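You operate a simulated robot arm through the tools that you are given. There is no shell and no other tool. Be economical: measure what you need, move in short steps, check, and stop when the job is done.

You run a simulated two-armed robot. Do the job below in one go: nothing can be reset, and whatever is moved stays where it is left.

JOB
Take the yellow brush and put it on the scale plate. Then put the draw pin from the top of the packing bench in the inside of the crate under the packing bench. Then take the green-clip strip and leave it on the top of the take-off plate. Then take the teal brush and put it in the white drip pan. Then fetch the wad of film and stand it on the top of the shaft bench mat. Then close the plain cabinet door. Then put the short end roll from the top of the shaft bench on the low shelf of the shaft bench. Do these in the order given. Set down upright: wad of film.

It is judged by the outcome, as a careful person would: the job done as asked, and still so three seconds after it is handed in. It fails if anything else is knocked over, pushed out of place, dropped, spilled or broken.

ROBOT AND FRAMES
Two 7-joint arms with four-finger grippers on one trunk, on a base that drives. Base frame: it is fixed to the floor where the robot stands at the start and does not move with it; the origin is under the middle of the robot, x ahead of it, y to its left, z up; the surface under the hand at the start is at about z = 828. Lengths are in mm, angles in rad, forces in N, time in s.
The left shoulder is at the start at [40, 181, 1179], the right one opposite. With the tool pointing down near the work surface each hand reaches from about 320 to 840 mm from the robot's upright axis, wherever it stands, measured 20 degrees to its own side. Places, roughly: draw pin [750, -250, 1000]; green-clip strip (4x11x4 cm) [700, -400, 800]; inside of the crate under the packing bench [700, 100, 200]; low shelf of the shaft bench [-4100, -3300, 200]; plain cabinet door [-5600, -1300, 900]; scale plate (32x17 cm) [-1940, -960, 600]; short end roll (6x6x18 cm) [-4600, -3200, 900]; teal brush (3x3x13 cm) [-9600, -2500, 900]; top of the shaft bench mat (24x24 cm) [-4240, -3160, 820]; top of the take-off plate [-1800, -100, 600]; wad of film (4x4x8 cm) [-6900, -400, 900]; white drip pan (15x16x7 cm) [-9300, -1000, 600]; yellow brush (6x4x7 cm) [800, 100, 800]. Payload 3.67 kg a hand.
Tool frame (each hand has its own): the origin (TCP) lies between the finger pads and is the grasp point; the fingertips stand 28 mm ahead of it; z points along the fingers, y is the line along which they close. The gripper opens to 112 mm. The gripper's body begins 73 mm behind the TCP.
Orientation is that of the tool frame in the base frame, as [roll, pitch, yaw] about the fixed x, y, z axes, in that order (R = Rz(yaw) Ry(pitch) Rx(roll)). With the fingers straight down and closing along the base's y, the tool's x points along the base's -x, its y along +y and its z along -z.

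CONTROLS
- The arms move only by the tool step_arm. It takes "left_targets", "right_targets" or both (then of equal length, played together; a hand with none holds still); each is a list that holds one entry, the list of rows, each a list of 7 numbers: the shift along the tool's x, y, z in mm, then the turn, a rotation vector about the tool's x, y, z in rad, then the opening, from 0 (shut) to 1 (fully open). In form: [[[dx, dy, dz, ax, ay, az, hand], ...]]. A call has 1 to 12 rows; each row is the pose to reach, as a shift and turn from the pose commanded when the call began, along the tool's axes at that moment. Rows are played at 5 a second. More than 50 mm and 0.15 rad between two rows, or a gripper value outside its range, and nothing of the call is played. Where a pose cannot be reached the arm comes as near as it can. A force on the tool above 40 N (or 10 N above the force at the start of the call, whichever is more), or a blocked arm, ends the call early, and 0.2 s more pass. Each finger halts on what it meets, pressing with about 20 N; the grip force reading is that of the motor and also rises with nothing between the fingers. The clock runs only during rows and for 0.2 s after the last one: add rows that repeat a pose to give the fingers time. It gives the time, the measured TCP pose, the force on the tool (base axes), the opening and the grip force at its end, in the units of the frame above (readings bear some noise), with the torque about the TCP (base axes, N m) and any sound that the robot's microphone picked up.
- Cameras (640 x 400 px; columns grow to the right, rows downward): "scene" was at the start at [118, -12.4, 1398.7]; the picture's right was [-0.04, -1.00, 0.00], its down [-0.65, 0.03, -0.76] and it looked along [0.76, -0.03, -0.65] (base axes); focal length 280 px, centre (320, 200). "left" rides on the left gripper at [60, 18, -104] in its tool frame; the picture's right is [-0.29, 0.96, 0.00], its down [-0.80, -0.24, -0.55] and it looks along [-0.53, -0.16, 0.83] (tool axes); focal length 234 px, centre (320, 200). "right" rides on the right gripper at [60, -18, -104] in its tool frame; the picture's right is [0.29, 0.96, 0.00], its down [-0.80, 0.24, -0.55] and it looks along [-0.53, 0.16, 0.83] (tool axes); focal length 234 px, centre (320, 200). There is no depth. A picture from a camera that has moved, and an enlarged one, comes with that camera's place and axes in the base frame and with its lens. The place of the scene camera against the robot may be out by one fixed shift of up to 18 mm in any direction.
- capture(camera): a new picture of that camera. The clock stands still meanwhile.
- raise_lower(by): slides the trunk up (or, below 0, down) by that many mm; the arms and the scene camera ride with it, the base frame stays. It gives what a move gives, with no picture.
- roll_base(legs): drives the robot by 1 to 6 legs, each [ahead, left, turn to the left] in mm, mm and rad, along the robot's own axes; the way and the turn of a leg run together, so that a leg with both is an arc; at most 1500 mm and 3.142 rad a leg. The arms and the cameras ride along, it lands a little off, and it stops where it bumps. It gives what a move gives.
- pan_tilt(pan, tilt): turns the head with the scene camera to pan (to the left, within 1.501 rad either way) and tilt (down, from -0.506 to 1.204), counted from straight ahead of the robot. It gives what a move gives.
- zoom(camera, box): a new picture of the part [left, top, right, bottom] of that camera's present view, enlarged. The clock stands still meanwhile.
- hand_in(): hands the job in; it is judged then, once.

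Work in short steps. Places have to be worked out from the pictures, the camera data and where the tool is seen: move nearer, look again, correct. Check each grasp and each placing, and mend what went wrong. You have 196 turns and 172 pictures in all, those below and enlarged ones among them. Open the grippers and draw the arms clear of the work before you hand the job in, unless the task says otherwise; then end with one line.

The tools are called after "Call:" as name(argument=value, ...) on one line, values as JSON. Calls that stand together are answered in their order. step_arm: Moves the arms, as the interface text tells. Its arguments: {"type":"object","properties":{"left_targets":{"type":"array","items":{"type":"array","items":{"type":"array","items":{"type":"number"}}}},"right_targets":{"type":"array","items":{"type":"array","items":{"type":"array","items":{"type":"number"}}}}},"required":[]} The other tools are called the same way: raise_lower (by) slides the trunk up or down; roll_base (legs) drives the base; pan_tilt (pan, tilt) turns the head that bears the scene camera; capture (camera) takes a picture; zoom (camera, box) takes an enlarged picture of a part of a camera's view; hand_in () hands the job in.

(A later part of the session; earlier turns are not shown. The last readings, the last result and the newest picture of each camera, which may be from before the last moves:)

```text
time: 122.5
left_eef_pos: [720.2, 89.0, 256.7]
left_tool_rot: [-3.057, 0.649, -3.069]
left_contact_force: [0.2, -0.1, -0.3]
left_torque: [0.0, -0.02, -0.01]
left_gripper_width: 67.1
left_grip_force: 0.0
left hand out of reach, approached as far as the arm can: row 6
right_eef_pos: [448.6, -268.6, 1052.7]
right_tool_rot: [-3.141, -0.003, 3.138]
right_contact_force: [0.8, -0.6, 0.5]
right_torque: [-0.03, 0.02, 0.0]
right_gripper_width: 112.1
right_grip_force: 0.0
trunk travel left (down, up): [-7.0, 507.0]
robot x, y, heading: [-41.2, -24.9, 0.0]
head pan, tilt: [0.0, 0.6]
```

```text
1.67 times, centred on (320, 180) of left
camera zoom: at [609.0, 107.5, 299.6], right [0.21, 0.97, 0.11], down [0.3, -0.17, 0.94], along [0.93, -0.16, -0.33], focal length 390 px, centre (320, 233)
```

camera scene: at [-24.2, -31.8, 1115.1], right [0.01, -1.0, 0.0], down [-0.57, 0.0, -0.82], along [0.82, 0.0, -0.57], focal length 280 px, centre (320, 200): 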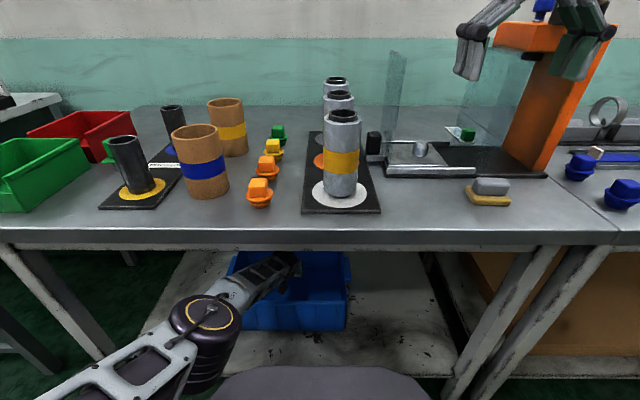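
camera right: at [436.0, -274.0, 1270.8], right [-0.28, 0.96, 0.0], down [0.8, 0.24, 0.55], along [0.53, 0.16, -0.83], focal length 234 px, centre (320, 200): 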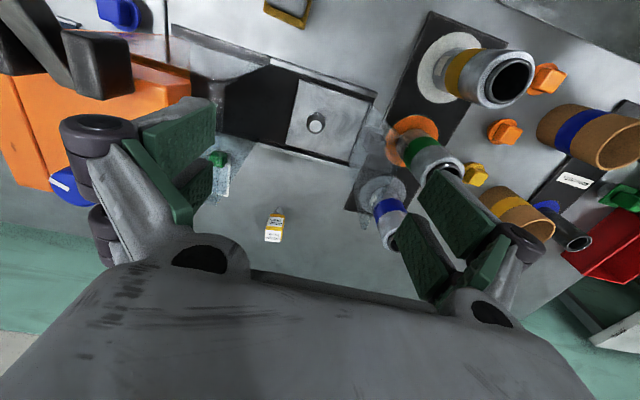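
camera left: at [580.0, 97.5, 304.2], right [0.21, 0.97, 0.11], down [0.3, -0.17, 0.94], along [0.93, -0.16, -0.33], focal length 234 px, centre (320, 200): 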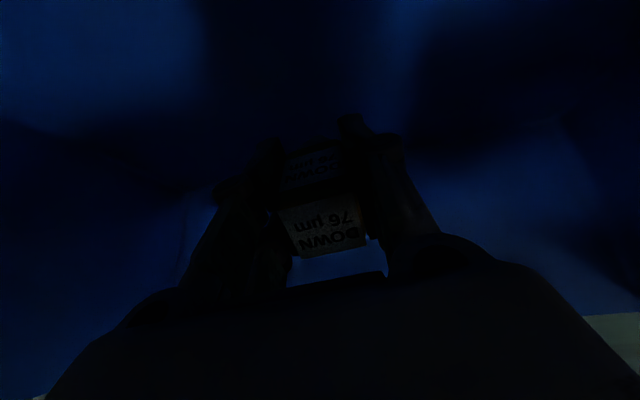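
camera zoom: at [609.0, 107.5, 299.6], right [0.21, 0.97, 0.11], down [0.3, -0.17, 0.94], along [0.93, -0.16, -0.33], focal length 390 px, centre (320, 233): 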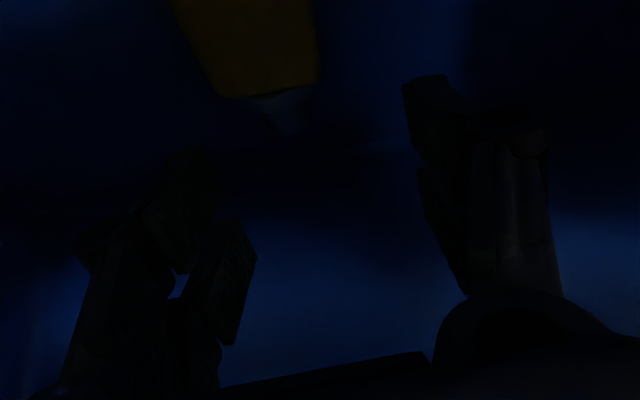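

The pin lies in the crate. Reverse: back 30 mm, then raise.

Call:
roll_base(legs=[[-30, 0, 0]])

Call:
step_arm(left_targets=[[[-14, 0, -7, 0, 0, 0, 0.6], [-28, 0, -13, 0, 0, 0, 0.6], [-42, 0, -20, 0, 0, 0, 0.6], [-57, 0, -22, 0, 0, 0, 0.6]]])

Call:
roll_base(legs=[[-35, 0, 0]])

Call:
step_arm(left_targets=[[[-10, 0, -11, 0, 0, 0, 0.6], [-20, 0, -22, 0, 0, 0, 0.6], [-20, 0, -22, 0, 0, 0, 0.6]]])

Call:
capture(camera="scene")

```text
time: 123.3
left_eef_pos: [689.8, 89.6, 257.7]
left_tool_rot: [-3.057, 0.651, -3.07]
left_contact_force: [-0.6, 0.4, 0.5]
left_torque: [0.0, 0.0, 0.0]
left_gripper_width: 67.3
left_grip_force: 0.1
right_eef_pos: [417.4, -269.2, 1053.8]
right_tool_rot: [-3.14, -0.001, 3.138]
right_contact_force: [0.1, 0.7, -0.2]
right_torque: [0.05, -0.06, 0.01]
right_gripper_width: 111.9
right_grip_force: 0.1
trunk travel left (down, up): [-7.0, 507.0]
robot x, y, heading: [-69.1, -21.8, -0.0]
head pan, tilt: [0.0, 0.6]
```

```text
time: 124.3
left_eef_pos: [722.2, 94.1, 307.7]
left_tool_rot: [-3.056, 0.649, -3.069]
left_contact_force: [0.2, -0.3, 0.2]
left_torque: [0.03, -0.01, 0.04]
left_gripper_width: 67.2
left_grip_force: 0.0
right_eef_pos: [418.8, -268.7, 1052.4]
right_tool_rot: [3.14, -0.002, 3.137]
right_contact_force: [-1.1, -0.2, 0.2]
right_torque: [0.0, 0.01, 0.04]
right_gripper_width: 112.0
right_grip_force: 0.2
trunk travel left (down, up): [-7.0, 507.0]
robot x, y, heading: [-69.4, -25.9, 0.003]
head pan, tilt: [0.0, 0.6]
```

```text
time: 125.2
left_eef_pos: [686.9, 93.7, 308.9]
left_tool_rot: [-3.056, 0.651, -3.068]
left_contact_force: [0.2, 0.6, 0.8]
left_torque: [0.04, 0.02, 0.03]
left_gripper_width: 67.3
left_grip_force: 0.0
right_eef_pos: [381.7, -268.3, 1053.5]
right_tool_rot: [-3.141, 0.002, 3.138]
right_contact_force: [-1.5, -0.7, 0.2]
right_torque: [0.0, -0.05, 0.02]
right_gripper_width: 111.9
right_grip_force: 0.1
trunk travel left (down, up): [-7.0, 507.0]
robot x, y, heading: [-105.7, -26.9, -0.003]
head pan, tilt: [0.0, 0.6]
```

```text
time: 126.0
left_eef_pos: [677.9, 88.7, 324.2]
left_tool_rot: [-3.059, 0.633, -3.076]
left_contact_force: [-0.2, -0.4, -0.2]
left_torque: [0.03, 0.0, -0.03]
left_gripper_width: 67.2
left_grip_force: 0.0
right_eef_pos: [381.7, -273.2, 1051.5]
right_tool_rot: [3.141, -0.003, 3.136]
right_contact_force: [0.1, -1.2, -0.5]
right_torque: [-0.01, 0.01, 0.01]
right_gripper_width: 112.1
right_grip_force: 0.2
trunk travel left (down, up): [-7.0, 507.0]
robot x, y, heading: [-105.2, -22.4, 0.002]
head pan, tilt: [0.0, 0.6]
```

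```text
113 pictures are left
camera scene: at [14.6, -35.8, 1114.5], right [0.0, -1.0, 0.0], down [-0.56, 0.0, -0.83], along [0.83, 0.0, -0.56], focal length 280 px, centre (320, 200)
```

scene: 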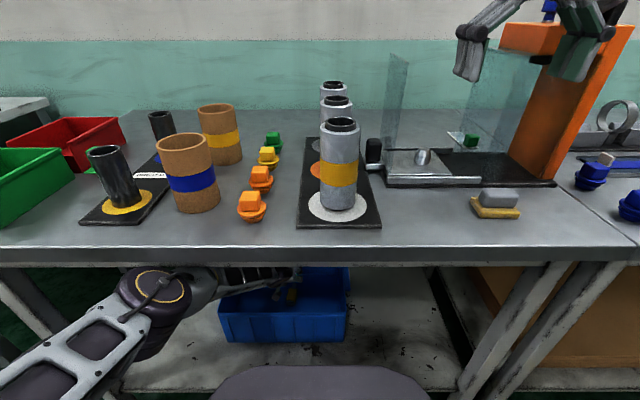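

The elbow is at the bench edge (slight tilt felt). Back off 25 mm before raising more.

Call:
roll_base(legs=[[-25, 0, 0]])

Call:
step_arm(left_targets=[[[-10, 0, -11, 0, 0, 0, 0.6], [-24, 0, -22, 0, 0, 0, 0.6], [-24, 0, -22, 0, 0, 0, 0.6]]])

Call:
roll_base(legs=[[-35, 0, 0]])

Call:
step_arm(left_targets=[[[-10, 0, -15, 0, 0, 0, 0.6], [-20, 0, -30, 0, 0, 0, 0.6], [-30, 0, -45, 0, 0, 0, 0.6]]])

Call:
capture(camera="left")

```text
time: 126.8
left_eef_pos: [664.1, 97.9, 338.8]
left_tool_rot: [-3.056, 0.651, -3.065]
left_contact_force: [0.1, 0.0, 0.2]
left_torque: [0.02, 0.0, -0.02]
left_gripper_width: 67.0
left_grip_force: 0.0
right_eef_pos: [357.1, -267.7, 1054.9]
right_tool_rot: [3.142, 0.0, 3.14]
right_contact_force: [-0.7, -0.8, 0.7]
right_torque: [-0.02, -0.06, 0.01]
right_gripper_width: 111.7
right_grip_force: 0.1
trunk travel left (down, up): [-7.0, 507.0]
robot x, y, heading: [-130.7, -22.9, -0.002]
head pan, tilt: [0.0, 0.6]
```

```text
time: 127.6
left_eef_pos: [670.5, 99.8, 370.3]
left_tool_rot: [-3.056, 0.65, -3.067]
left_contact_force: [-1.0, 0.5, 0.2]
left_torque: [0.03, -0.01, 0.01]
left_gripper_width: 67.3
left_grip_force: 0.1
right_eef_pos: [359.1, -269.1, 1053.3]
right_tool_rot: [3.141, -0.001, 3.14]
right_contact_force: [-0.6, -0.4, 0.6]
right_torque: [0.04, 0.03, 0.0]
right_gripper_width: 112.1
right_grip_force: 0.0
trunk travel left (down, up): [-7.0, 507.0]
robot x, y, heading: [-132.7, -21.7, 0.001]
head pan, tilt: [0.0, 0.6]
```

```text
time: 128.5
left_eef_pos: [635.1, 99.8, 370.4]
left_tool_rot: [-3.055, 0.654, -3.067]
left_contact_force: [-0.4, 0.3, 1.1]
left_torque: [0.0, -0.01, 0.05]
left_gripper_width: 67.4
left_grip_force: 0.0
right_eef_pos: [321.1, -268.5, 1055.0]
right_tool_rot: [-3.141, 0.0, 3.139]
right_contact_force: [-1.3, -0.4, 0.0]
right_torque: [0.0, -0.1, -0.02]
right_gripper_width: 111.7
right_grip_force: 0.0
trunk travel left (down, up): [-7.0, 507.0]
robot x, y, heading: [-165.6, -22.3, -0.0]
head pan, tilt: [0.0, 0.6]
```

```text
time: 129.5
left_eef_pos: [615.7, 88.4, 403.2]
left_tool_rot: [-3.056, 0.622, -3.088]
left_contact_force: [0.2, -0.1, -0.3]
left_torque: [0.04, 0.03, 0.01]
left_gripper_width: 67.4
left_grip_force: 0.0
right_eef_pos: [321.8, -269.5, 1055.5]
right_tool_rot: [-3.14, 0.0, 3.136]
right_contact_force: [0.5, 1.0, 0.8]
right_torque: [-0.04, -0.09, 0.02]
right_gripper_width: 112.1
right_grip_force: 0.1
trunk travel left (down, up): [-7.0, 507.0]
robot x, y, heading: [-169.3, -26.0, -0.004]
head pan, tilt: [0.0, 0.6]
stopped in row 3 (left hand): the arm was blocked; the commanded pose is now the measured one
```

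```text
112 pictures are left
camera left: at [507.5, 109.7, 450.3], right [0.23, 0.97, 0.1], down [0.33, -0.17, 0.93], along [0.92, -0.18, -0.35], focal length 234 px, centre (320, 200)
```

left: 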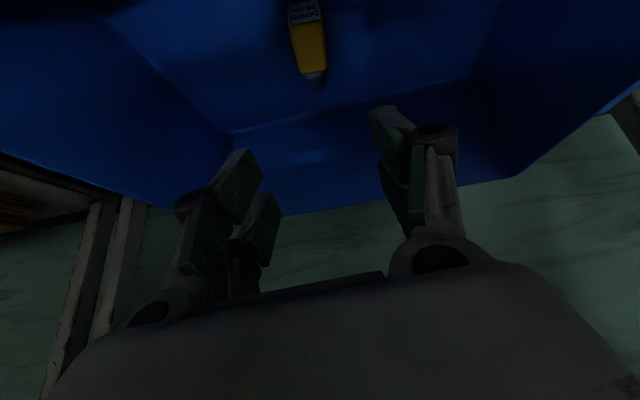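

The pin lies inside the crate and the hand is above the rim. Back straight out, straighten the hand, and raise the trunk.

Call:
roll_base(legs=[[-400, 0, 0.004]])

Call:
step_arm(left_targets=[[[20, 0, -30, 0, 0.06, 0, 0.6], [45, 0, -60, 0, 0.12, 0, 0.8], [70, 0, -85, 0, 0.2, 0, 1], [95, 0, -110, 0, 0.28, 0, 1], [120, 0, -135, 0, 0.36, 0, 1], [140, 0, -165, 0, 0.44, 0, 1], [155, 0, -200, 0, 0.52, 0, 1], [165, 0, -240, 0, 0.6, 0, 1], [165, 0, -280, 0, 0.62, 0, 1]]])

Call:
raise_lower(by=400)

```text
time: 132.0
left_eef_pos: [222.5, 99.1, 405.9]
left_tool_rot: [-3.057, 0.627, -3.073]
left_contact_force: [0.3, -0.4, 0.3]
left_torque: [-0.02, 0.03, -0.04]
left_gripper_width: 67.2
left_grip_force: 0.0
right_eef_pos: [-70.8, -266.9, 1053.9]
right_tool_rot: [-3.141, 0.0, -3.133]
right_contact_force: [0.1, 0.4, -0.2]
right_torque: [0.01, -0.01, -0.02]
right_gripper_width: 112.0
right_grip_force: 0.1
trunk travel left (down, up): [-7.0, 507.0]
robot x, y, heading: [-560.3, -27.2, 0.009]
head pan, tilt: [0.0, 0.6]
```

```text
time: 134.0
left_eef_pos: [-76.2, 103.7, 533.5]
left_tool_rot: [-3.073, 0.006, -3.12]
left_contact_force: [-0.1, 0.4, -0.7]
left_torque: [-0.01, 0.02, 0.01]
left_gripper_width: 111.8
left_grip_force: 0.0
right_eef_pos: [-70.7, -267.1, 1054.7]
right_tool_rot: [-3.141, 0.001, -3.132]
right_contact_force: [-0.5, -0.2, 1.6]
right_torque: [0.04, 0.0, 0.0]
right_gripper_width: 111.8
right_grip_force: 0.0
trunk travel left (down, up): [-7.0, 507.0]
robot x, y, heading: [-559.6, -27.0, 0.01]
head pan, tilt: [0.0, 0.6]
```

```text
time: 137.8
left_eef_pos: [-75.1, 103.6, 933.3]
left_tool_rot: [-3.074, 0.008, -3.121]
left_contact_force: [-0.2, 0.1, 0.0]
left_torque: [0.01, -0.01, 0.0]
left_gripper_width: 111.7
left_grip_force: 0.1
right_eef_pos: [-68.8, -266.4, 1452.7]
right_tool_rot: [-3.141, -0.003, -3.133]
right_contact_force: [0.0, -0.8, 0.8]
right_torque: [0.02, -0.01, 0.0]
right_gripper_width: 112.3
right_grip_force: 0.1
trunk travel left (down, up): [-407.0, 107.0]
robot x, y, heading: [-561.4, -25.6, 0.01]
head pan, tilt: [0.0, 0.6]
```

Restore hand heights and drive to the place used before (y≈-425).

Call:
step_arm(left_targets=[[[0, 0, -45, -0.02, 0, 0, 1], [0, 0, -90, -0.04, 0, 0, 1], [0, 0, -135, -0.068, 0, 0, 1], [0, 0, -180, -0.068, 0, 0, 1], [0, 0, -225, -0.068, 0, 0, 1], [0, 0, -270, -0.068, 0, 0, 1], [0, 0, -315, -0.068, 0, 0, 1]]], right_targets=[[[0, 0, 30, 0, 0, 0, 1], [0, 0, 60, 0, 0, 0, 1], [0, 0, 90, 0, 0, 0, 1], [0, 0, 120, 0, 0, 0, 1], [0, 0, 150, 0, 0, 0, 1], [0, 0, 165, 0, 0, 0, 1], [0, 0, 180, 0, 0, 0, 1]]])

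Call:
roll_base(legs=[[200, -400, -0.01], [360, 0, 0]])

Call:
pan_tilt(pan=0.0, tilt=0.75)

Call:
capture(camera="scene")

Call:
capture(camera="left")

```text
time: 139.4
left_eef_pos: [-78.3, 125.1, 1245.1]
left_tool_rot: [3.14, 0.007, -3.12]
left_contact_force: [-0.3, -0.7, 0.1]
left_torque: [0.01, 0.02, 0.0]
left_gripper_width: 112.0
left_grip_force: 0.1
right_eef_pos: [-70.7, -266.8, 1271.4]
right_tool_rot: [3.141, -0.001, -3.132]
right_contact_force: [-1.1, -1.2, 0.1]
right_torque: [0.0, 0.0, 0.03]
right_gripper_width: 111.8
right_grip_force: 0.1
trunk travel left (down, up): [-407.0, 107.0]
robot x, y, heading: [-561.9, -26.9, 0.012]
head pan, tilt: [0.0, 0.6]
```

```text
time: 144.1
left_eef_pos: [487.4, -273.8, 1246.4]
left_tool_rot: [3.141, 0.007, -3.128]
left_contact_force: [-0.7, 0.2, 0.3]
left_torque: [0.01, 0.01, -0.01]
left_gripper_width: 112.1
left_grip_force: 0.0
right_eef_pos: [490.3, -665.1, 1272.1]
right_tool_rot: [-3.141, 0.0, -3.141]
right_contact_force: [-0.2, -0.9, 0.3]
right_torque: [-0.02, -0.02, -0.02]
right_gripper_width: 112.0
right_grip_force: 0.1
trunk travel left (down, up): [-407.0, 107.0]
robot x, y, heading: [0.2, -422.1, -0.001]
head pan, tilt: [0.0, 0.6]
```

```text
time: 144.8
left_eef_pos: [488.4, -273.4, 1245.5]
left_tool_rot: [-3.141, 0.006, -3.128]
left_contact_force: [0.8, 0.2, -0.4]
left_torque: [0.03, 0.01, -0.01]
left_gripper_width: 111.8
left_grip_force: 0.0
right_eef_pos: [493.4, -663.9, 1272.4]
right_tool_rot: [-3.141, -0.002, -3.139]
right_contact_force: [0.6, 0.0, 0.8]
right_torque: [0.02, -0.01, 0.01]
right_gripper_width: 111.9
right_grip_force: 0.0
trunk travel left (down, up): [-407.0, 107.0]
robot x, y, heading: [5.9, -423.9, 0.005]
head pan, tilt: [0.0, 0.75]
```

```text
111 pictures are left
camera scene: at [120.4, -430.2, 1501.6], right [0.0, -1.0, 0.0], down [-0.68, 0.0, -0.73], along [0.73, 0.0, -0.68], focal length 280 px, centre (320, 200)
```

scene: 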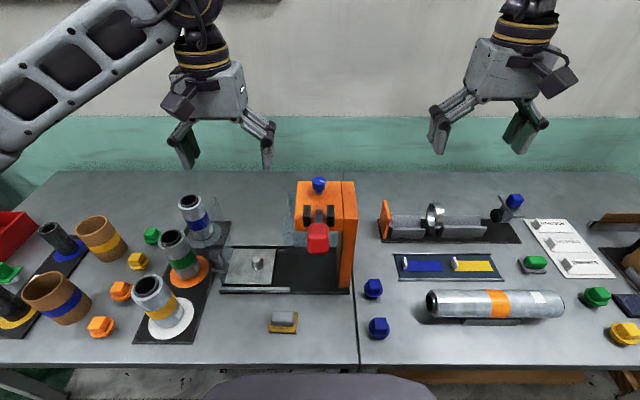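

```text
110 pictures are left
camera left: at [428.2, -256.7, 1347.8], right [0.28, 0.96, 0.0], down [0.8, -0.23, 0.56], along [0.54, -0.15, -0.83], focal length 234 px, centre (320, 200)
```

left: 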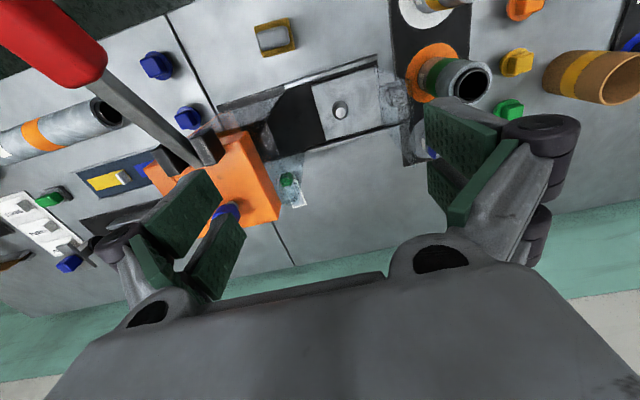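

The housing top slab (back edge x≈615, z≈1080) crowds the clip. I zoom to see clip and glass.

Call:
zoom(camera="left", box=[200, 100, 380, 230])

Call:
zoom(camera="right", box=[260, 0, 640, 230])

```text
3.08 times, centred on (290, 165) of left
camera zoom: at [428.2, -256.7, 1347.8], right [0.28, 0.96, 0.0], down [0.8, -0.23, 0.56], along [0.54, -0.15, -0.83], focal length 720 px, centre (412, 308)
```

zoom: 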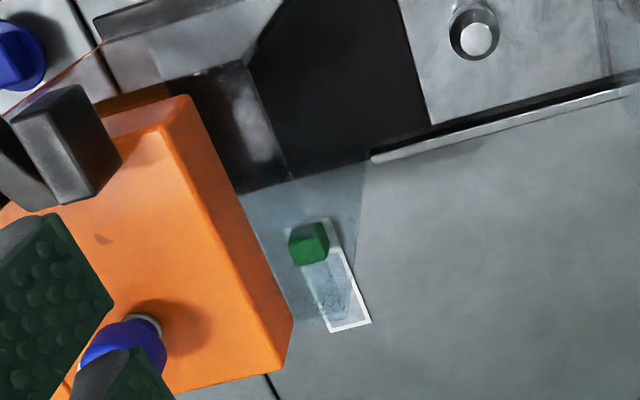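

```text
1.68 times, centred on (450, 115) of right
camera zoom: at [432.6, -682.4, 1375.1], right [-0.29, 0.96, 0.0], down [0.8, 0.24, 0.55], along [0.53, 0.16, -0.83], focal length 394 px, centre (101, 343)
```

zoom: 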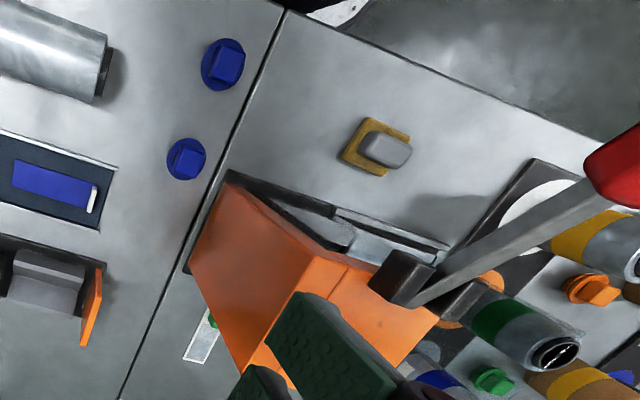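

The strip's clip sits at about (678,-412), behind the machine (its back edge x≈625), glass panels end at x≈625. I raise the trunk 50, then bring the hand around behind, with slight back tilt.

Call:
raise_lower(by=50)

Call:
step_arm(left_targets=[[[-45, 0, 10, 0, 0, 0, 1], [-90, 0, 20, 0, 0, 0, 1], [-135, 0, 30, 0, 0, 0, 1], [-180, 0, 40, 0, 0, 0, 1], [-215, -15, 60, 0, 0.05, 0, 1], [-232, -50, 80, 0, 0.1, 0, 1], [-232, -95, 95, 0, 0.15, 0, 1], [-232, -139, 110, 0, 0.2, 0, 1]]])

Call:
capture(camera="left")

Call:
capture(camera="scene")

```text
time: 145.7
left_eef_pos: [488.0, -273.0, 1297.0]
left_tool_rot: [3.141, 0.008, -3.128]
left_contact_force: [-0.9, 0.1, -0.9]
left_torque: [0.01, -0.02, 0.01]
left_gripper_width: 112.0
left_grip_force: 0.1
right_eef_pos: [492.4, -663.9, 1322.5]
right_tool_rot: [3.141, -0.002, -3.138]
right_contact_force: [-0.3, -1.1, 0.6]
right_torque: [-0.01, 0.01, -0.01]
right_gripper_width: 112.1
right_grip_force: 0.0
trunk travel left (down, up): [-457.0, 57.0]
robot x, y, heading: [5.1, -424.5, 0.004]
head pan, tilt: [0.0, 0.75]
```

```text
time: 147.5
left_eef_pos: [709.9, -406.2, 1187.7]
left_tool_rot: [3.139, -0.193, -3.129]
left_contact_force: [0.3, 0.7, -0.1]
left_torque: [0.03, -0.01, -0.01]
left_gripper_width: 111.8
left_grip_force: 0.0
left hand out of reach, approached as far as the arm can: row 8
right_eef_pos: [491.7, -668.3, 1321.3]
right_tool_rot: [3.138, -0.002, -3.14]
right_contact_force: [-0.6, 0.5, 0.0]
right_torque: [0.02, 0.03, 0.0]
right_gripper_width: 112.1
right_grip_force: 0.0
trunk travel left (down, up): [-457.0, 57.0]
robot x, y, heading: [2.7, -423.5, 0.004]
head pan, tilt: [0.0, 0.75]
```

```text
107 pictures are left
camera left: at [672.7, -389.2, 1299.5], right [0.27, 0.96, -0.05], down [0.89, -0.23, 0.39], along [0.36, -0.15, -0.92], focal length 234 px, centre (320, 200)
```

left: 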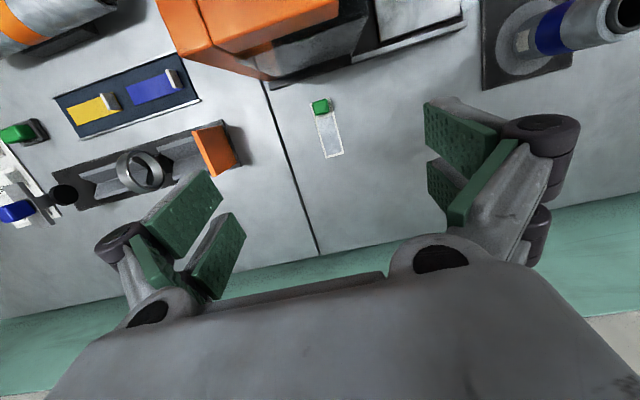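

```text
106 pictures are left
camera scene: at [119.3, -433.5, 1552.4], right [0.0, -1.0, 0.0], down [-0.68, 0.0, -0.73], along [0.73, 0.0, -0.68], focal length 280 px, centre (320, 200)
```

scene: 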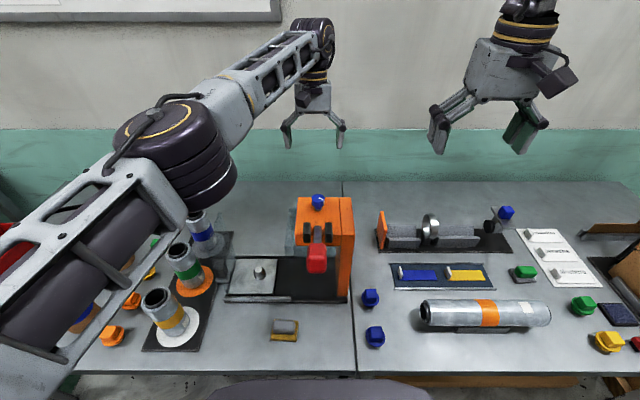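

Clip at (676,-414). I drive 20 mm forward and lower the trunk 50 mm for reach.

Call:
roll_base(legs=[[20, 0, -0.004]])

Call:
raise_lower(by=-50)

Call:
step_arm(left_targets=[[[0, -4, 40, 0, 0.05, 0, 1], [0, -6, 80, 0, 0.1, 0, 1], [8, -8, 120, 0, 0.1, 0, 0.8], [8, -8, 150, 0, 0.1, 0, 0.7]]])

Call:
capture(camera="left")

Call:
capture(camera="scene")

```text
time: 148.3
left_eef_pos: [725.0, -405.5, 1190.4]
left_tool_rot: [3.141, -0.187, -3.135]
left_contact_force: [-1.2, 0.2, 0.0]
left_torque: [-0.03, -0.11, -0.01]
left_gripper_width: 112.2
left_grip_force: 0.0
right_eef_pos: [504.7, -666.0, 1325.6]
right_tool_rot: [3.14, 0.006, 3.14]
right_contact_force: [-1.4, 0.0, 0.4]
right_torque: [-0.02, -0.12, -0.01]
right_gripper_width: 112.1
right_grip_force: 0.1
trunk travel left (down, up): [-457.0, 57.0]
robot x, y, heading: [21.4, -421.0, 0.0]
head pan, tilt: [0.0, 0.75]
```

```text
time: 149.2
left_eef_pos: [731.1, -406.8, 1136.4]
left_tool_rot: [-3.141, -0.193, -3.133]
left_contact_force: [0.9, 0.1, -0.1]
left_torque: [0.01, 0.02, 0.01]
left_gripper_width: 111.9
left_grip_force: 0.1
right_eef_pos: [511.4, -667.1, 1271.8]
right_tool_rot: [3.141, -0.002, 3.14]
right_contact_force: [-0.4, 0.1, -0.8]
right_torque: [0.0, 0.05, -0.02]
right_gripper_width: 111.9
right_grip_force: 0.1
trunk travel left (down, up): [-407.0, 107.0]
robot x, y, heading: [20.2, -424.3, -0.004]
head pan, tilt: [0.0, 0.75]
```

```text
time: 150.2
left_eef_pos: [703.8, -417.6, 990.4]
left_tool_rot: [3.141, -0.295, -3.134]
left_contact_force: [0.3, -0.3, -0.6]
left_torque: [0.01, 0.01, 0.02]
left_gripper_width: 78.4
left_grip_force: 0.1
left hand out of reach, approached as far as the arm can: row 2, 3, 4
right_eef_pos: [512.1, -666.6, 1271.8]
right_tool_rot: [3.141, -0.002, 3.14]
right_contact_force: [0.3, -0.1, -0.1]
right_torque: [0.02, 0.03, 0.0]
right_gripper_width: 112.2
right_grip_force: 0.0
trunk travel left (down, up): [-407.0, 107.0]
robot x, y, heading: [24.7, -423.4, 0.002]
head pan, tilt: [0.0, 0.75]
```

```text
105 pictures are left
camera left: at [677.1, -399.9, 1105.8], right [0.27, 0.96, -0.08], down [0.93, -0.23, 0.3], along [0.27, -0.16, -0.95], focal length 234 px, centre (320, 200)
```

left: 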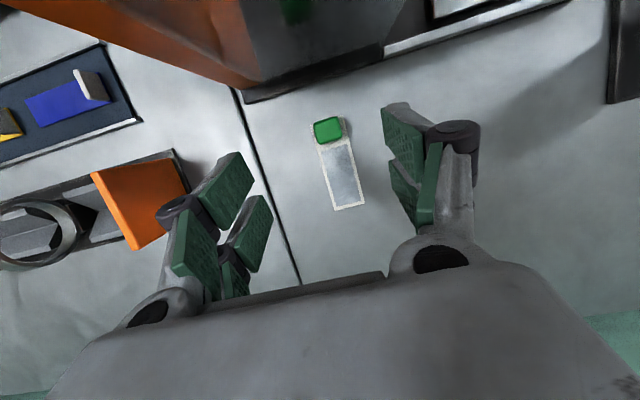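

```text
104 pictures are left
camera scene: at [139.9, -430.8, 1501.6], right [0.0, -1.0, 0.0], down [-0.68, 0.0, -0.73], along [0.73, 0.0, -0.68], focal length 280 px, centre (320, 200)
```

scene: 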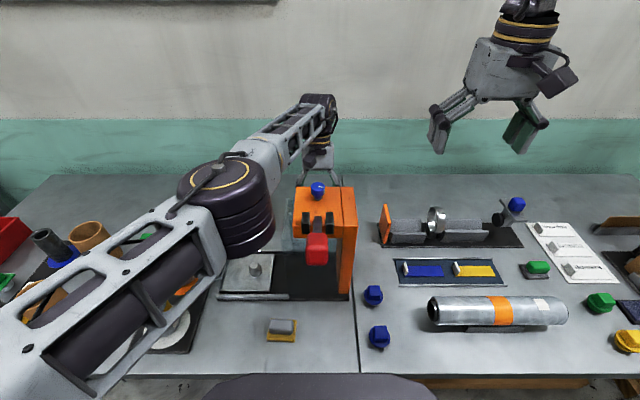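

Clip at (677,-414), strip along x. Descend most of the way and check the elbow vs. glass.

Call:
step_arm(left_targets=[[[-4, 2, 30, 0, 0, 0, 0.7], [-8, 2, 60, 0, 0, 0, 0.7], [-12, 2, 90, 0, 0, 0, 0.7]]])

Call:
capture(camera="left")

Call:
zoom(camera="scene", box=[140, 80, 380, 310])

```text
time: 151.0
left_eef_pos: [689.8, -414.4, 900.4]
left_tool_rot: [3.141, -0.294, -3.134]
left_contact_force: [0.4, 0.4, -0.1]
left_torque: [0.04, -0.03, 0.03]
left_gripper_width: 78.3
left_grip_force: 0.1
right_eef_pos: [510.9, -665.2, 1271.6]
right_tool_rot: [3.14, 0.0, 3.14]
right_contact_force: [-0.1, 0.3, 0.4]
right_torque: [0.0, -0.01, -0.03]
right_gripper_width: 112.0
right_grip_force: 0.0
trunk travel left (down, up): [-407.0, 107.0]
robot x, y, heading: [22.6, -421.8, 0.003]
head pan, tilt: [0.0, 0.75]
```

```text
103 pictures are left
camera left: at [662.0, -397.0, 1015.1], right [0.27, 0.96, -0.08], down [0.93, -0.23, 0.3], along [0.27, -0.16, -0.95], focal length 234 px, centre (320, 200)
```

left: 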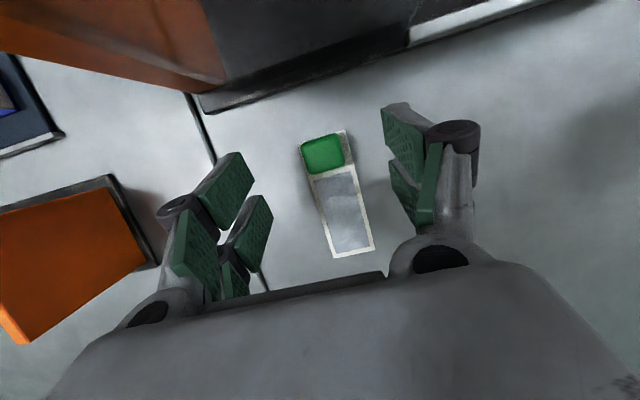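

```text
1.74 times, centred on (260, 195) of scene
camera zoom: at [139.0, -430.1, 1501.6], right [0.0, -1.0, 0.0], down [-0.68, 0.0, -0.73], along [0.73, 0.0, -0.68], focal length 486 px, centre (424, 209)
```

zoom: 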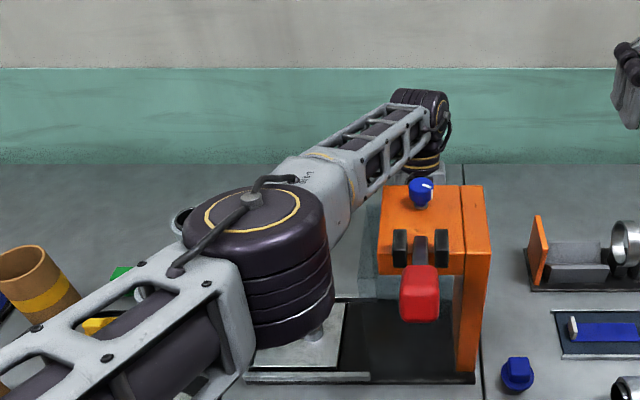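

Clip centred between the fingers. Go down the last 38 mm and close.

Call:
step_arm(left_targets=[[[2, 2, 20, 0, 0, 0, 0.7], [3, 2, 39, 0, 0, 0, 0.7], [3, 2, 39, 0, 0, 0, 0.4], [3, 2, 39, 0, 0, 0, 0.1], [3, 2, 39, 0, 0, 0, 0.1], [3, 2, 39, 0, 0, 0, 0.1]]])

Call:
capture(camera="left")

```text
time: 152.4
left_eef_pos: [688.6, -414.3, 883.1]
left_tool_rot: [3.14, -0.263, -3.13]
left_contact_force: [0.6, 0.0, 0.3]
left_torque: [-0.01, 0.02, 0.04]
left_gripper_width: 11.3
left_grip_force: 0.1
left hand out of reach, approached as far as the arm can: row 2, 3, 4, 5, 6
right_eef_pos: [511.2, -666.0, 1272.0]
right_tool_rot: [3.14, 0.0, -3.141]
right_contact_force: [0.0, 0.7, 0.7]
right_torque: [-0.01, 0.01, 0.0]
right_gripper_width: 112.1
right_grip_force: 0.0
trunk travel left (down, up): [-407.0, 107.0]
robot x, y, heading: [22.3, -422.8, -0.002]
head pan, tilt: [0.0, 0.75]
```

```text
101 pictures are left
camera left: at [659.3, -397.0, 997.9], right [0.27, 0.96, -0.07], down [0.92, -0.23, 0.33], along [0.3, -0.15, -0.94], focal length 234 px, centre (320, 200)
```

left: 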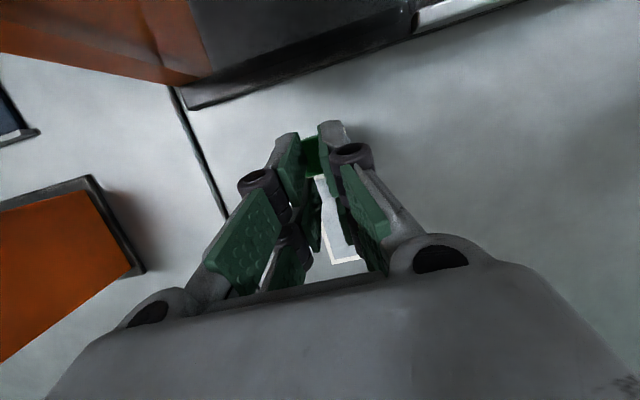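

The hand stopped 20 mm short (out of reach) and closed above the clip. I reopen, lift slightly, drive 20 mm forward and lower the trunk 15.

Call:
step_arm(left_targets=[[[0, 0, 0, 0, 0, 0, 0.4], [0, 0, -10, 0, 0, 0, 0.7], [0, 0, -20, 0, 0, 0, 0.7]]])

Call:
roll_base(legs=[[20, 0, 0]])

Call:
raise_lower(by=-15)

Call:
capture(camera="left")

```text
time: 153.2
left_eef_pos: [683.4, -414.1, 885.7]
left_tool_rot: [3.14, -0.286, -3.135]
left_contact_force: [0.2, 0.3, -0.1]
left_torque: [-0.01, -0.02, 0.0]
left_gripper_width: 78.5
left_grip_force: 0.0
right_eef_pos: [511.0, -665.3, 1271.3]
right_tool_rot: [3.141, -0.002, 3.139]
right_contact_force: [-0.3, 0.0, 0.7]
right_torque: [-0.02, -0.01, -0.02]
right_gripper_width: 112.1
right_grip_force: 0.1
trunk travel left (down, up): [-407.0, 107.0]
robot x, y, heading: [21.9, -419.8, -0.002]
head pan, tilt: [0.0, 0.75]
```

```text
time: 154.0
left_eef_pos: [696.7, -414.1, 884.6]
left_tool_rot: [3.14, -0.29, -3.134]
left_contact_force: [-2.0, -0.6, -0.4]
left_torque: [0.02, -0.09, 0.03]
left_gripper_width: 78.3
left_grip_force: 0.1
right_eef_pos: [524.0, -665.9, 1274.2]
right_tool_rot: [3.142, 0.004, 3.139]
right_contact_force: [-1.8, 0.1, 0.5]
right_torque: [-0.02, -0.13, -0.01]
right_gripper_width: 111.8
right_grip_force: 0.1
trunk travel left (down, up): [-407.0, 107.0]
robot x, y, heading: [44.8, -421.2, -0.001]
head pan, tilt: [0.0, 0.75]
```

```text
time: 154.6
left_eef_pos: [708.2, -414.6, 880.1]
left_tool_rot: [3.142, -0.276, -3.134]
left_contact_force: [-0.8, -0.2, -0.3]
left_torque: [0.01, -0.01, 0.01]
left_gripper_width: 78.2
left_grip_force: 0.0
right_eef_pos: [528.5, -666.6, 1257.9]
right_tool_rot: [3.141, 0.004, 3.14]
right_contact_force: [1.1, 1.1, -0.6]
right_torque: [-0.02, 0.01, 0.01]
right_gripper_width: 112.0
right_grip_force: 0.1
trunk travel left (down, up): [-392.0, 122.0]
robot x, y, heading: [44.6, -423.5, 0.002]
head pan, tilt: [0.0, 0.75]
```

```text
100 pictures are left
camera left: at [679.6, -396.9, 994.0], right [0.27, 0.96, -0.08], down [0.92, -0.23, 0.32], along [0.28, -0.16, -0.95], focal length 234 px, centre (320, 200)
```

left: 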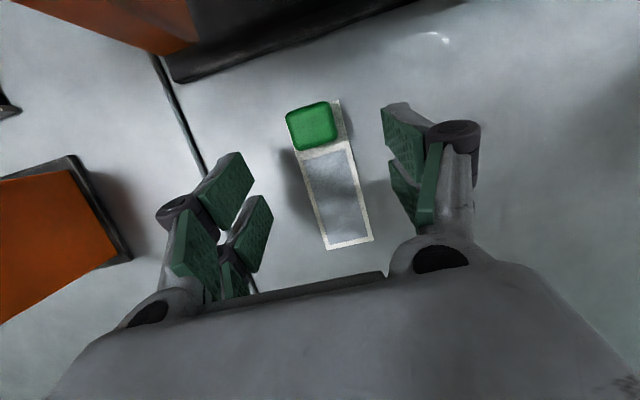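

The left hand dropped only 5 mm of 15; maybe the forearm touches something. Look.

Call:
zoom(camera="scene", box=[180, 80, 380, 260])

Call:
zoom(camera="right", box=[240, 0, 640, 240])

```text
2.22 times, centred on (280, 170) of scene
camera zoom: at [157.1, -430.6, 1487.3], right [0.0, -1.0, 0.0], down [-0.68, 0.0, -0.73], along [0.73, 0.0, -0.68], focal length 622 px, centre (409, 267)
```

zoom: 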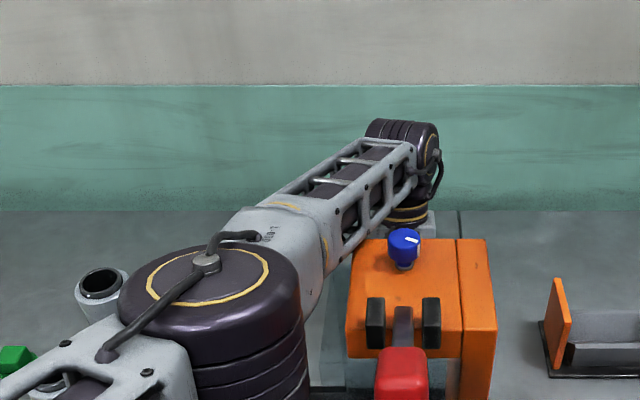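

```text
1.60 times, centred on (440, 120) of right
camera zoom: at [468.2, -684.1, 1362.3], right [-0.29, 0.96, 0.0], down [0.8, 0.24, 0.56], along [0.53, 0.16, -0.83], focal length 375 px, centre (128, 328)
```

zoom: 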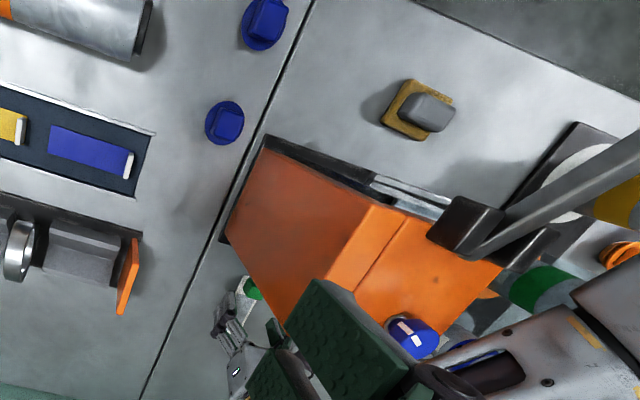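

By geometry the target is now well within reach; I command the fingers back toward the clip and down, watching the response.

Call:
step_arm(left_targets=[[[8, 0, 6, 0, 0, 0, 0.7], [16, 0, 12, 0, 0, 0, 0.7], [24, 0, 18, 0, 0, 0, 0.7], [24, 0, 18, 0, 0, 0, 0.7]]])

Call:
capture(camera="left")

```text
time: 155.6
left_eef_pos: [710.4, -415.4, 878.8]
left_tool_rot: [3.142, -0.268, -3.131]
left_contact_force: [0.6, 0.1, -0.2]
left_torque: [0.0, 0.0, -0.01]
left_gripper_width: 78.4
left_grip_force: 0.1
left hand out of reach, approached as far as the arm can: row 1, 2, 3, 4
right_eef_pos: [529.3, -663.3, 1258.3]
right_tool_rot: [-3.139, 0.002, 3.14]
right_contact_force: [0.1, 0.4, 0.0]
right_torque: [-0.01, 0.01, -0.04]
right_gripper_width: 111.9
right_grip_force: 0.1
trunk travel left (down, up): [-392.0, 122.0]
robot x, y, heading: [44.6, -420.1, -0.001]
head pan, tilt: [0.0, 0.75]
```

```text
97 pictures are left
camera left: at [680.1, -397.4, 993.5], right [0.27, 0.96, -0.08], down [0.92, -0.23, 0.32], along [0.29, -0.16, -0.94], focal length 234 px, centre (320, 200)
```

left: 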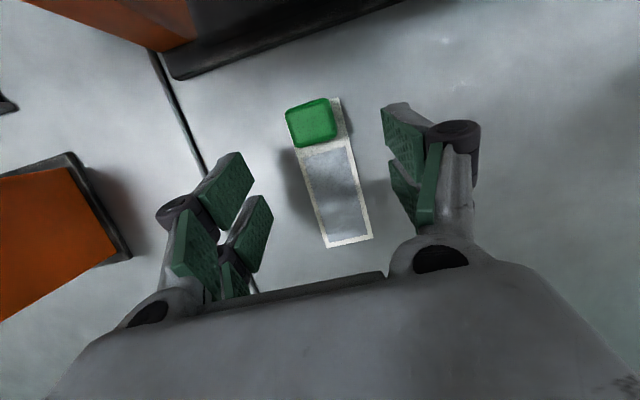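

It's a wrist joint limit from the back tilt. I reduce the tilt to ≈0.13 here and raise the trunk 20.

Call:
step_arm(left_targets=[[[-10, 0, -18, 0, -0.08, 0, 0.7], [-15, 0, -18, 0, -0.15, 0, 0.7], [-15, 0, -18, 0, -0.15, 0, 0.7]]])

Call:
raise_lower(by=20)

Call:
capture(camera="left")

```text
time: 156.4
left_eef_pos: [717.4, -414.9, 873.6]
left_tool_rot: [-3.141, -0.147, -3.136]
left_contact_force: [-0.3, -0.4, -0.2]
left_torque: [-0.01, 0.0, 0.0]
left_gripper_width: 78.4
left_grip_force: 0.0
left hand out of reach, approached as far as the arm can: row 1, 2
right_eef_pos: [528.2, -663.2, 1257.4]
right_tool_rot: [-3.141, -0.001, 3.14]
right_contact_force: [-0.7, 1.0, 0.4]
right_torque: [-0.07, 0.01, -0.01]
right_gripper_width: 112.1
right_grip_force: 0.0
trunk travel left (down, up): [-392.0, 122.0]
robot x, y, heading: [44.4, -422.4, -0.001]
head pan, tilt: [0.0, 0.75]
```

```text
time: 157.1
left_eef_pos: [716.0, -416.3, 894.2]
left_tool_rot: [3.141, -0.145, -3.133]
left_contact_force: [0.0, -0.1, -0.1]
left_torque: [0.01, 0.04, -0.01]
left_gripper_width: 78.3
left_grip_force: 0.1
right_eef_pos: [529.8, -666.6, 1277.7]
right_tool_rot: [3.141, 0.0, 3.14]
right_contact_force: [-0.5, 0.0, 0.5]
right_torque: [0.0, 0.05, 0.0]
right_gripper_width: 112.0
right_grip_force: 0.0
trunk travel left (down, up): [-412.0, 102.0]
robot x, y, heading: [37.9, -424.0, -0.001]
head pan, tilt: [0.0, 0.75]
```

```text
96 pictures are left
camera left: at [674.1, -400.1, 1005.4], right [0.28, 0.96, -0.04], down [0.87, -0.23, 0.43], along [0.41, -0.16, -0.9], focal length 234 px, centre (320, 200)
```

left: 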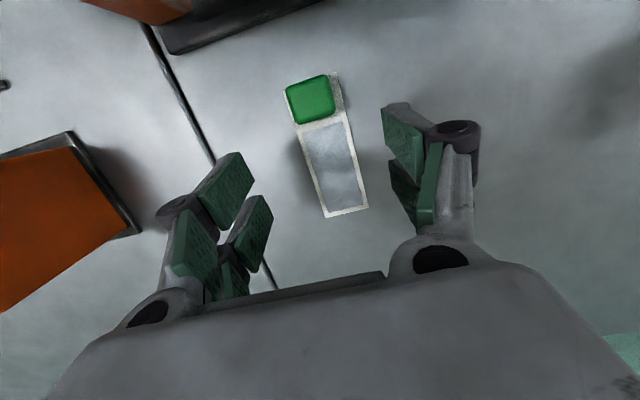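

Now descend and move back over the clip, then close.

Call:
step_arm(left_targets=[[[8, 0, 15, 0, 0, 0, 0.7], [16, 0, 28, 0, 0, 0, 0.7], [26, 0, 40, 0, 0, 0, 0.7], [26, 0, 40, 0, 0, 0, 0.7]]])

Call:
capture(camera="left")

```text
time: 158.1
left_eef_pos: [685.0, -418.0, 859.0]
left_tool_rot: [-3.141, -0.143, -3.135]
left_contact_force: [-0.2, -0.9, -0.1]
left_torque: [0.01, -0.02, -0.02]
left_gripper_width: 78.5
left_grip_force: 0.1
right_eef_pos: [528.6, -665.7, 1277.1]
right_tool_rot: [3.141, 0.0, 3.14]
right_contact_force: [-0.7, -1.2, -0.2]
right_torque: [0.03, -0.02, -0.02]
right_gripper_width: 111.9
right_grip_force: 0.0
trunk travel left (down, up): [-412.0, 102.0]
robot x, y, heading: [43.7, -423.6, 0.001]
head pan, tilt: [0.0, 0.75]
```

```text
95 pictures are left
camera left: at [642.8, -400.2, 969.4], right [0.28, 0.96, -0.04], down [0.87, -0.23, 0.43], along [0.41, -0.16, -0.9], focal length 234 px, centre (320, 200)
```

left: 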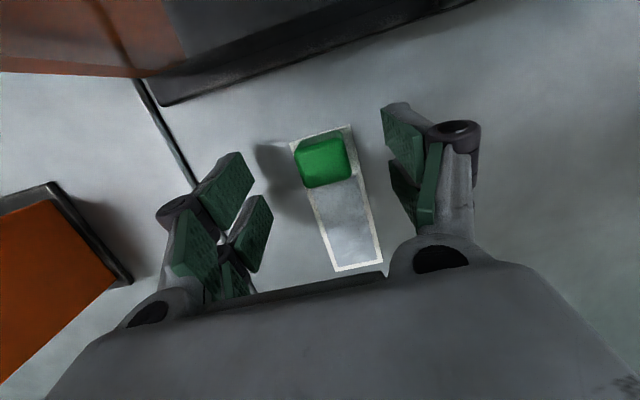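

At height. Nudge +4 mm in y, -5 in x and close.

Call:
step_arm(left_targets=[[[5, 4, 3, 0, 0, 0, 0.7], [5, 4, 3, 0, 0, 0, 0.45], [5, 4, 3, 0, 0, 0, 0.2], [5, 4, 3, 0, 0, 0, 0.1], [5, 4, 3, 0, 0, 0, 0.1], [5, 4, 3, 0, 0, 0, 0.1]]])

Call:
capture(camera="left")

```text
time: 159.0
left_eef_pos: [686.5, -414.5, 856.7]
left_tool_rot: [-3.141, -0.138, -3.133]
left_contact_force: [15.7, -7.7, -5.1]
left_torque: [0.83, 1.66, 0.27]
left_gripper_width: 27.3
left_grip_force: 14.7
right_eef_pos: [532.6, -668.3, 1276.8]
right_tool_rot: [3.141, -0.002, 3.137]
right_contact_force: [0.5, -0.1, 0.4]
right_torque: [-0.01, -0.01, 0.0]
right_gripper_width: 111.9
right_grip_force: 0.0
trunk travel left (down, up): [-412.0, 102.0]
robot x, y, heading: [44.9, -422.7, 0.001]
head pan, tilt: [0.0, 0.75]
stopped in row 4 (left hand): the force on the tool passed its limit at 41 N (the readings are from after the stop); the commanded pose is now the measured one
```

```text
94 pictures are left
camera left: at [642.2, -397.6, 967.8], right [0.28, 0.96, -0.04], down [0.87, -0.23, 0.44], along [0.41, -0.16, -0.9], focal length 234 px, centre (320, 200)
```

left: 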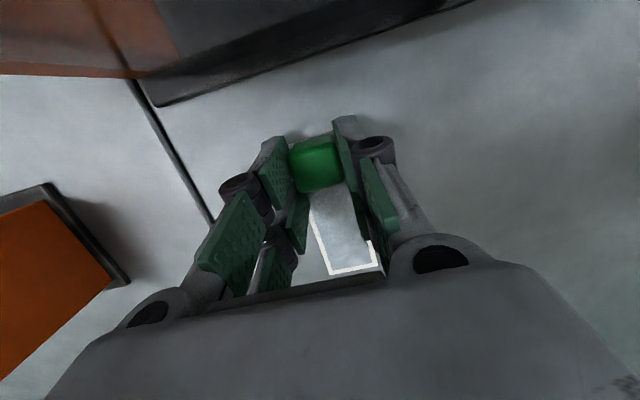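

Clip gripped (27 mm); the camera brushes the housing. Lift slightly while moving +x away, then up.

Call:
step_arm(left_targets=[[[-10, 0, -4, 0, 0, 0, 0.1], [-25, 0, -12, 0, 0, 0, 0.1], [-38, 0, -30, 0, 0, 0, 0.1], [-38, 0, -70, 0, 0, 0, 0.1], [-38, 0, -110, 0, 0, 0, 0.1]]])

Call:
capture(camera="left")

```text
time: 160.2
left_eef_pos: [737.3, -415.6, 962.0]
left_tool_rot: [-3.14, -0.141, -3.133]
left_contact_force: [0.7, 0.0, -0.3]
left_torque: [0.01, 0.02, -0.04]
left_gripper_width: 27.2
left_grip_force: 19.7
right_eef_pos: [529.9, -667.1, 1276.6]
right_tool_rot: [-3.141, -0.001, 3.141]
right_contact_force: [0.5, -0.3, 0.0]
right_torque: [0.04, -0.02, -0.03]
right_gripper_width: 111.8
right_grip_force: 0.2
trunk travel left (down, up): [-412.0, 102.0]
robot x, y, heading: [43.1, -421.8, -0.002]
head pan, tilt: [0.0, 0.75]
```

```text
93 pictures are left
camera left: at [694.0, -397.3, 1072.7], right [0.28, 0.96, -0.04], down [0.87, -0.23, 0.44], along [0.41, -0.16, -0.9], focal length 234 px, centre (320, 200)
```

left: 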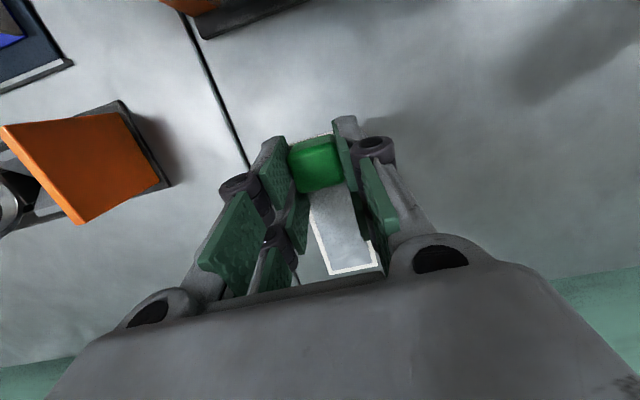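

Strip is held. Raise further, move left past the glass, then draw back.

Call:
raise_lower(by=90)

Call:
step_arm(left_targets=[[[6, 10, -45, 0, 0, 0, 0.1], [12, 30, -85, 0, 0, 0, 0.1], [20, 70, -110, 0, 0, 0, 0.1], [25, 110, -120, 0, -0.05, 0, 0.1], [40, 150, -125, 0, -0.1, 0, 0.1], [80, 150, -130, 0, -0.14, 0, 0.1], [125, 150, -130, 0, -0.14, 0, 0.1], [170, 150, -130, 0, -0.14, 0, 0.1], [215, 150, -130, 0, -0.14, 0, 0.1], [260, 150, -130, 0, -0.14, 0, 0.1], [300, 150, -130, 0, -0.14, 0, 0.1]]])

Call:
capture(camera="scene")

```text
time: 161.4
left_eef_pos: [738.2, -414.7, 1052.5]
left_tool_rot: [-3.14, -0.141, -3.132]
left_contact_force: [0.0, -0.4, -0.6]
left_torque: [-0.03, 0.01, 0.01]
left_gripper_width: 27.2
left_grip_force: 20.2
right_eef_pos: [530.0, -667.3, 1367.1]
right_tool_rot: [3.141, 0.0, 3.14]
right_contact_force: [0.5, -0.3, -0.5]
right_torque: [0.0, 0.01, -0.01]
right_gripper_width: 112.3
right_grip_force: 0.1
trunk travel left (down, up): [-502.0, 12.0]
robot x, y, heading: [43.5, -422.5, -0.002]
head pan, tilt: [0.0, 0.75]
```

```text
time: 163.8
left_eef_pos: [453.4, -265.7, 1225.5]
left_tool_rot: [-3.14, 0.001, -3.131]
left_contact_force: [-0.3, 0.6, 0.0]
left_torque: [-0.01, -0.03, 0.02]
left_gripper_width: 27.2
left_grip_force: 20.0
right_eef_pos: [527.2, -665.3, 1366.8]
right_tool_rot: [-3.141, 0.002, 3.139]
right_contact_force: [0.2, -0.1, 1.1]
right_torque: [-0.02, -0.01, -0.03]
right_gripper_width: 112.2
right_grip_force: 0.1
trunk travel left (down, up): [-502.0, 12.0]
robot x, y, heading: [43.6, -421.2, 0.003]
head pan, tilt: [0.0, 0.75]
```

```text
92 pictures are left
camera scene: at [157.3, -430.2, 1597.1], right [0.0, -1.0, 0.0], down [-0.68, 0.0, -0.73], along [0.73, 0.0, -0.68], focal length 280 px, centre (320, 200)
```

scene: 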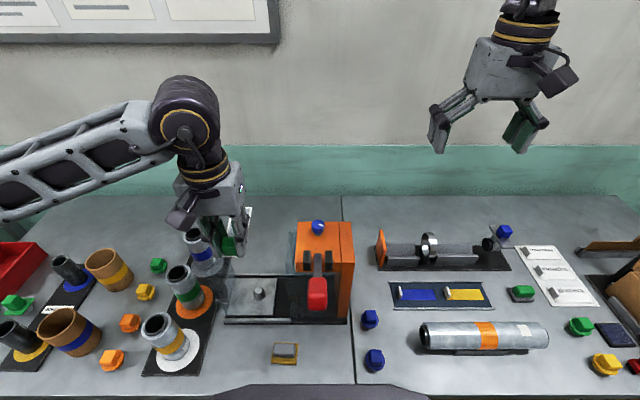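

All in place. Back off, turn round and look at the take-off unit.

Call:
roll_base(legs=[[-400, 0, 0], [0, 0, 3.14], [0, -330, 0]])

Call:
raise_lower(by=-200)

Call:
pan_tilt(pan=0.0, tilt=0.5)

Call:
capture(camera="scene")

```text
time: 176.5
left_eef_pos: [-780.6, -255.1, 1223.8]
left_tool_rot: [-3.139, -0.001, 0.032]
left_contact_force: [-0.7, 0.3, -0.5]
left_torque: [0.01, 0.0, 0.03]
left_gripper_width: 27.1
left_grip_force: 20.3
right_eef_pos: [-865.6, 143.1, 1367.5]
right_tool_rot: [-3.14, -0.001, 0.022]
right_contact_force: [0.4, -0.3, -0.4]
right_torque: [0.01, -0.02, -0.03]
right_gripper_width: 112.2
right_grip_force: 0.0
trunk travel left (down, up): [-502.0, 12.0]
robot x, y, heading: [-372.7, -84.0, -3.117]
head pan, tilt: [0.0, 0.75]
```

```text
time: 178.7
left_eef_pos: [-781.5, -252.7, 1025.5]
left_tool_rot: [-3.14, -0.001, 0.035]
left_contact_force: [0.8, 0.1, 0.0]
left_torque: [0.01, 0.03, 0.03]
left_gripper_width: 27.3
left_grip_force: 20.1
right_eef_pos: [-866.4, 144.8, 1168.1]
right_tool_rot: [3.14, 0.0, 0.023]
right_contact_force: [0.0, -0.7, -0.1]
right_torque: [0.02, 0.03, 0.02]
right_gripper_width: 112.2
right_grip_force: 0.1
trunk travel left (down, up): [-302.0, 212.0]
robot x, y, heading: [-372.3, -88.4, -3.114]
head pan, tilt: [0.0, 0.75]
```

```text
time: 179.4
left_eef_pos: [-781.9, -252.3, 1024.0]
left_tool_rot: [-3.138, -0.003, 0.035]
left_contact_force: [-0.3, 0.1, 0.0]
left_torque: [-0.03, 0.05, -0.02]
left_gripper_width: 27.1
left_grip_force: 19.8
right_eef_pos: [-866.7, 145.3, 1166.6]
right_tool_rot: [3.14, 0.0, 0.022]
right_contact_force: [0.1, 0.8, 0.2]
right_torque: [0.0, -0.02, -0.02]
right_gripper_width: 112.1
right_grip_force: 0.1
trunk travel left (down, up): [-302.0, 212.0]
robot x, y, heading: [-373.1, -84.4, -3.12]
head pan, tilt: [0.0, 0.499]
```

```text
91 pictures are left
camera scene: at [-471.5, -98.7, 1418.6], right [-0.02, 1.0, 0.0], down [0.48, 0.01, -0.88], along [-0.88, -0.02, -0.48], focal length 280 px, centre (320, 200)
```

scene: 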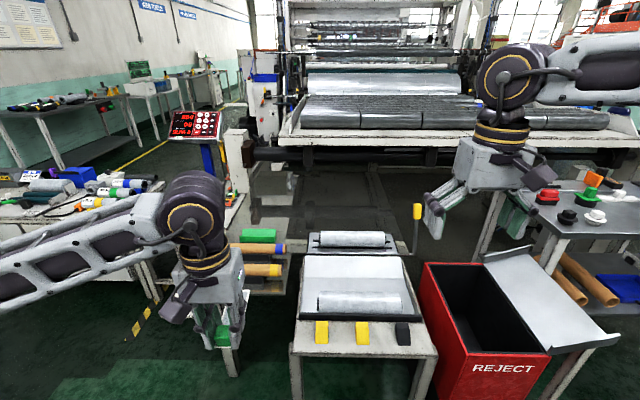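

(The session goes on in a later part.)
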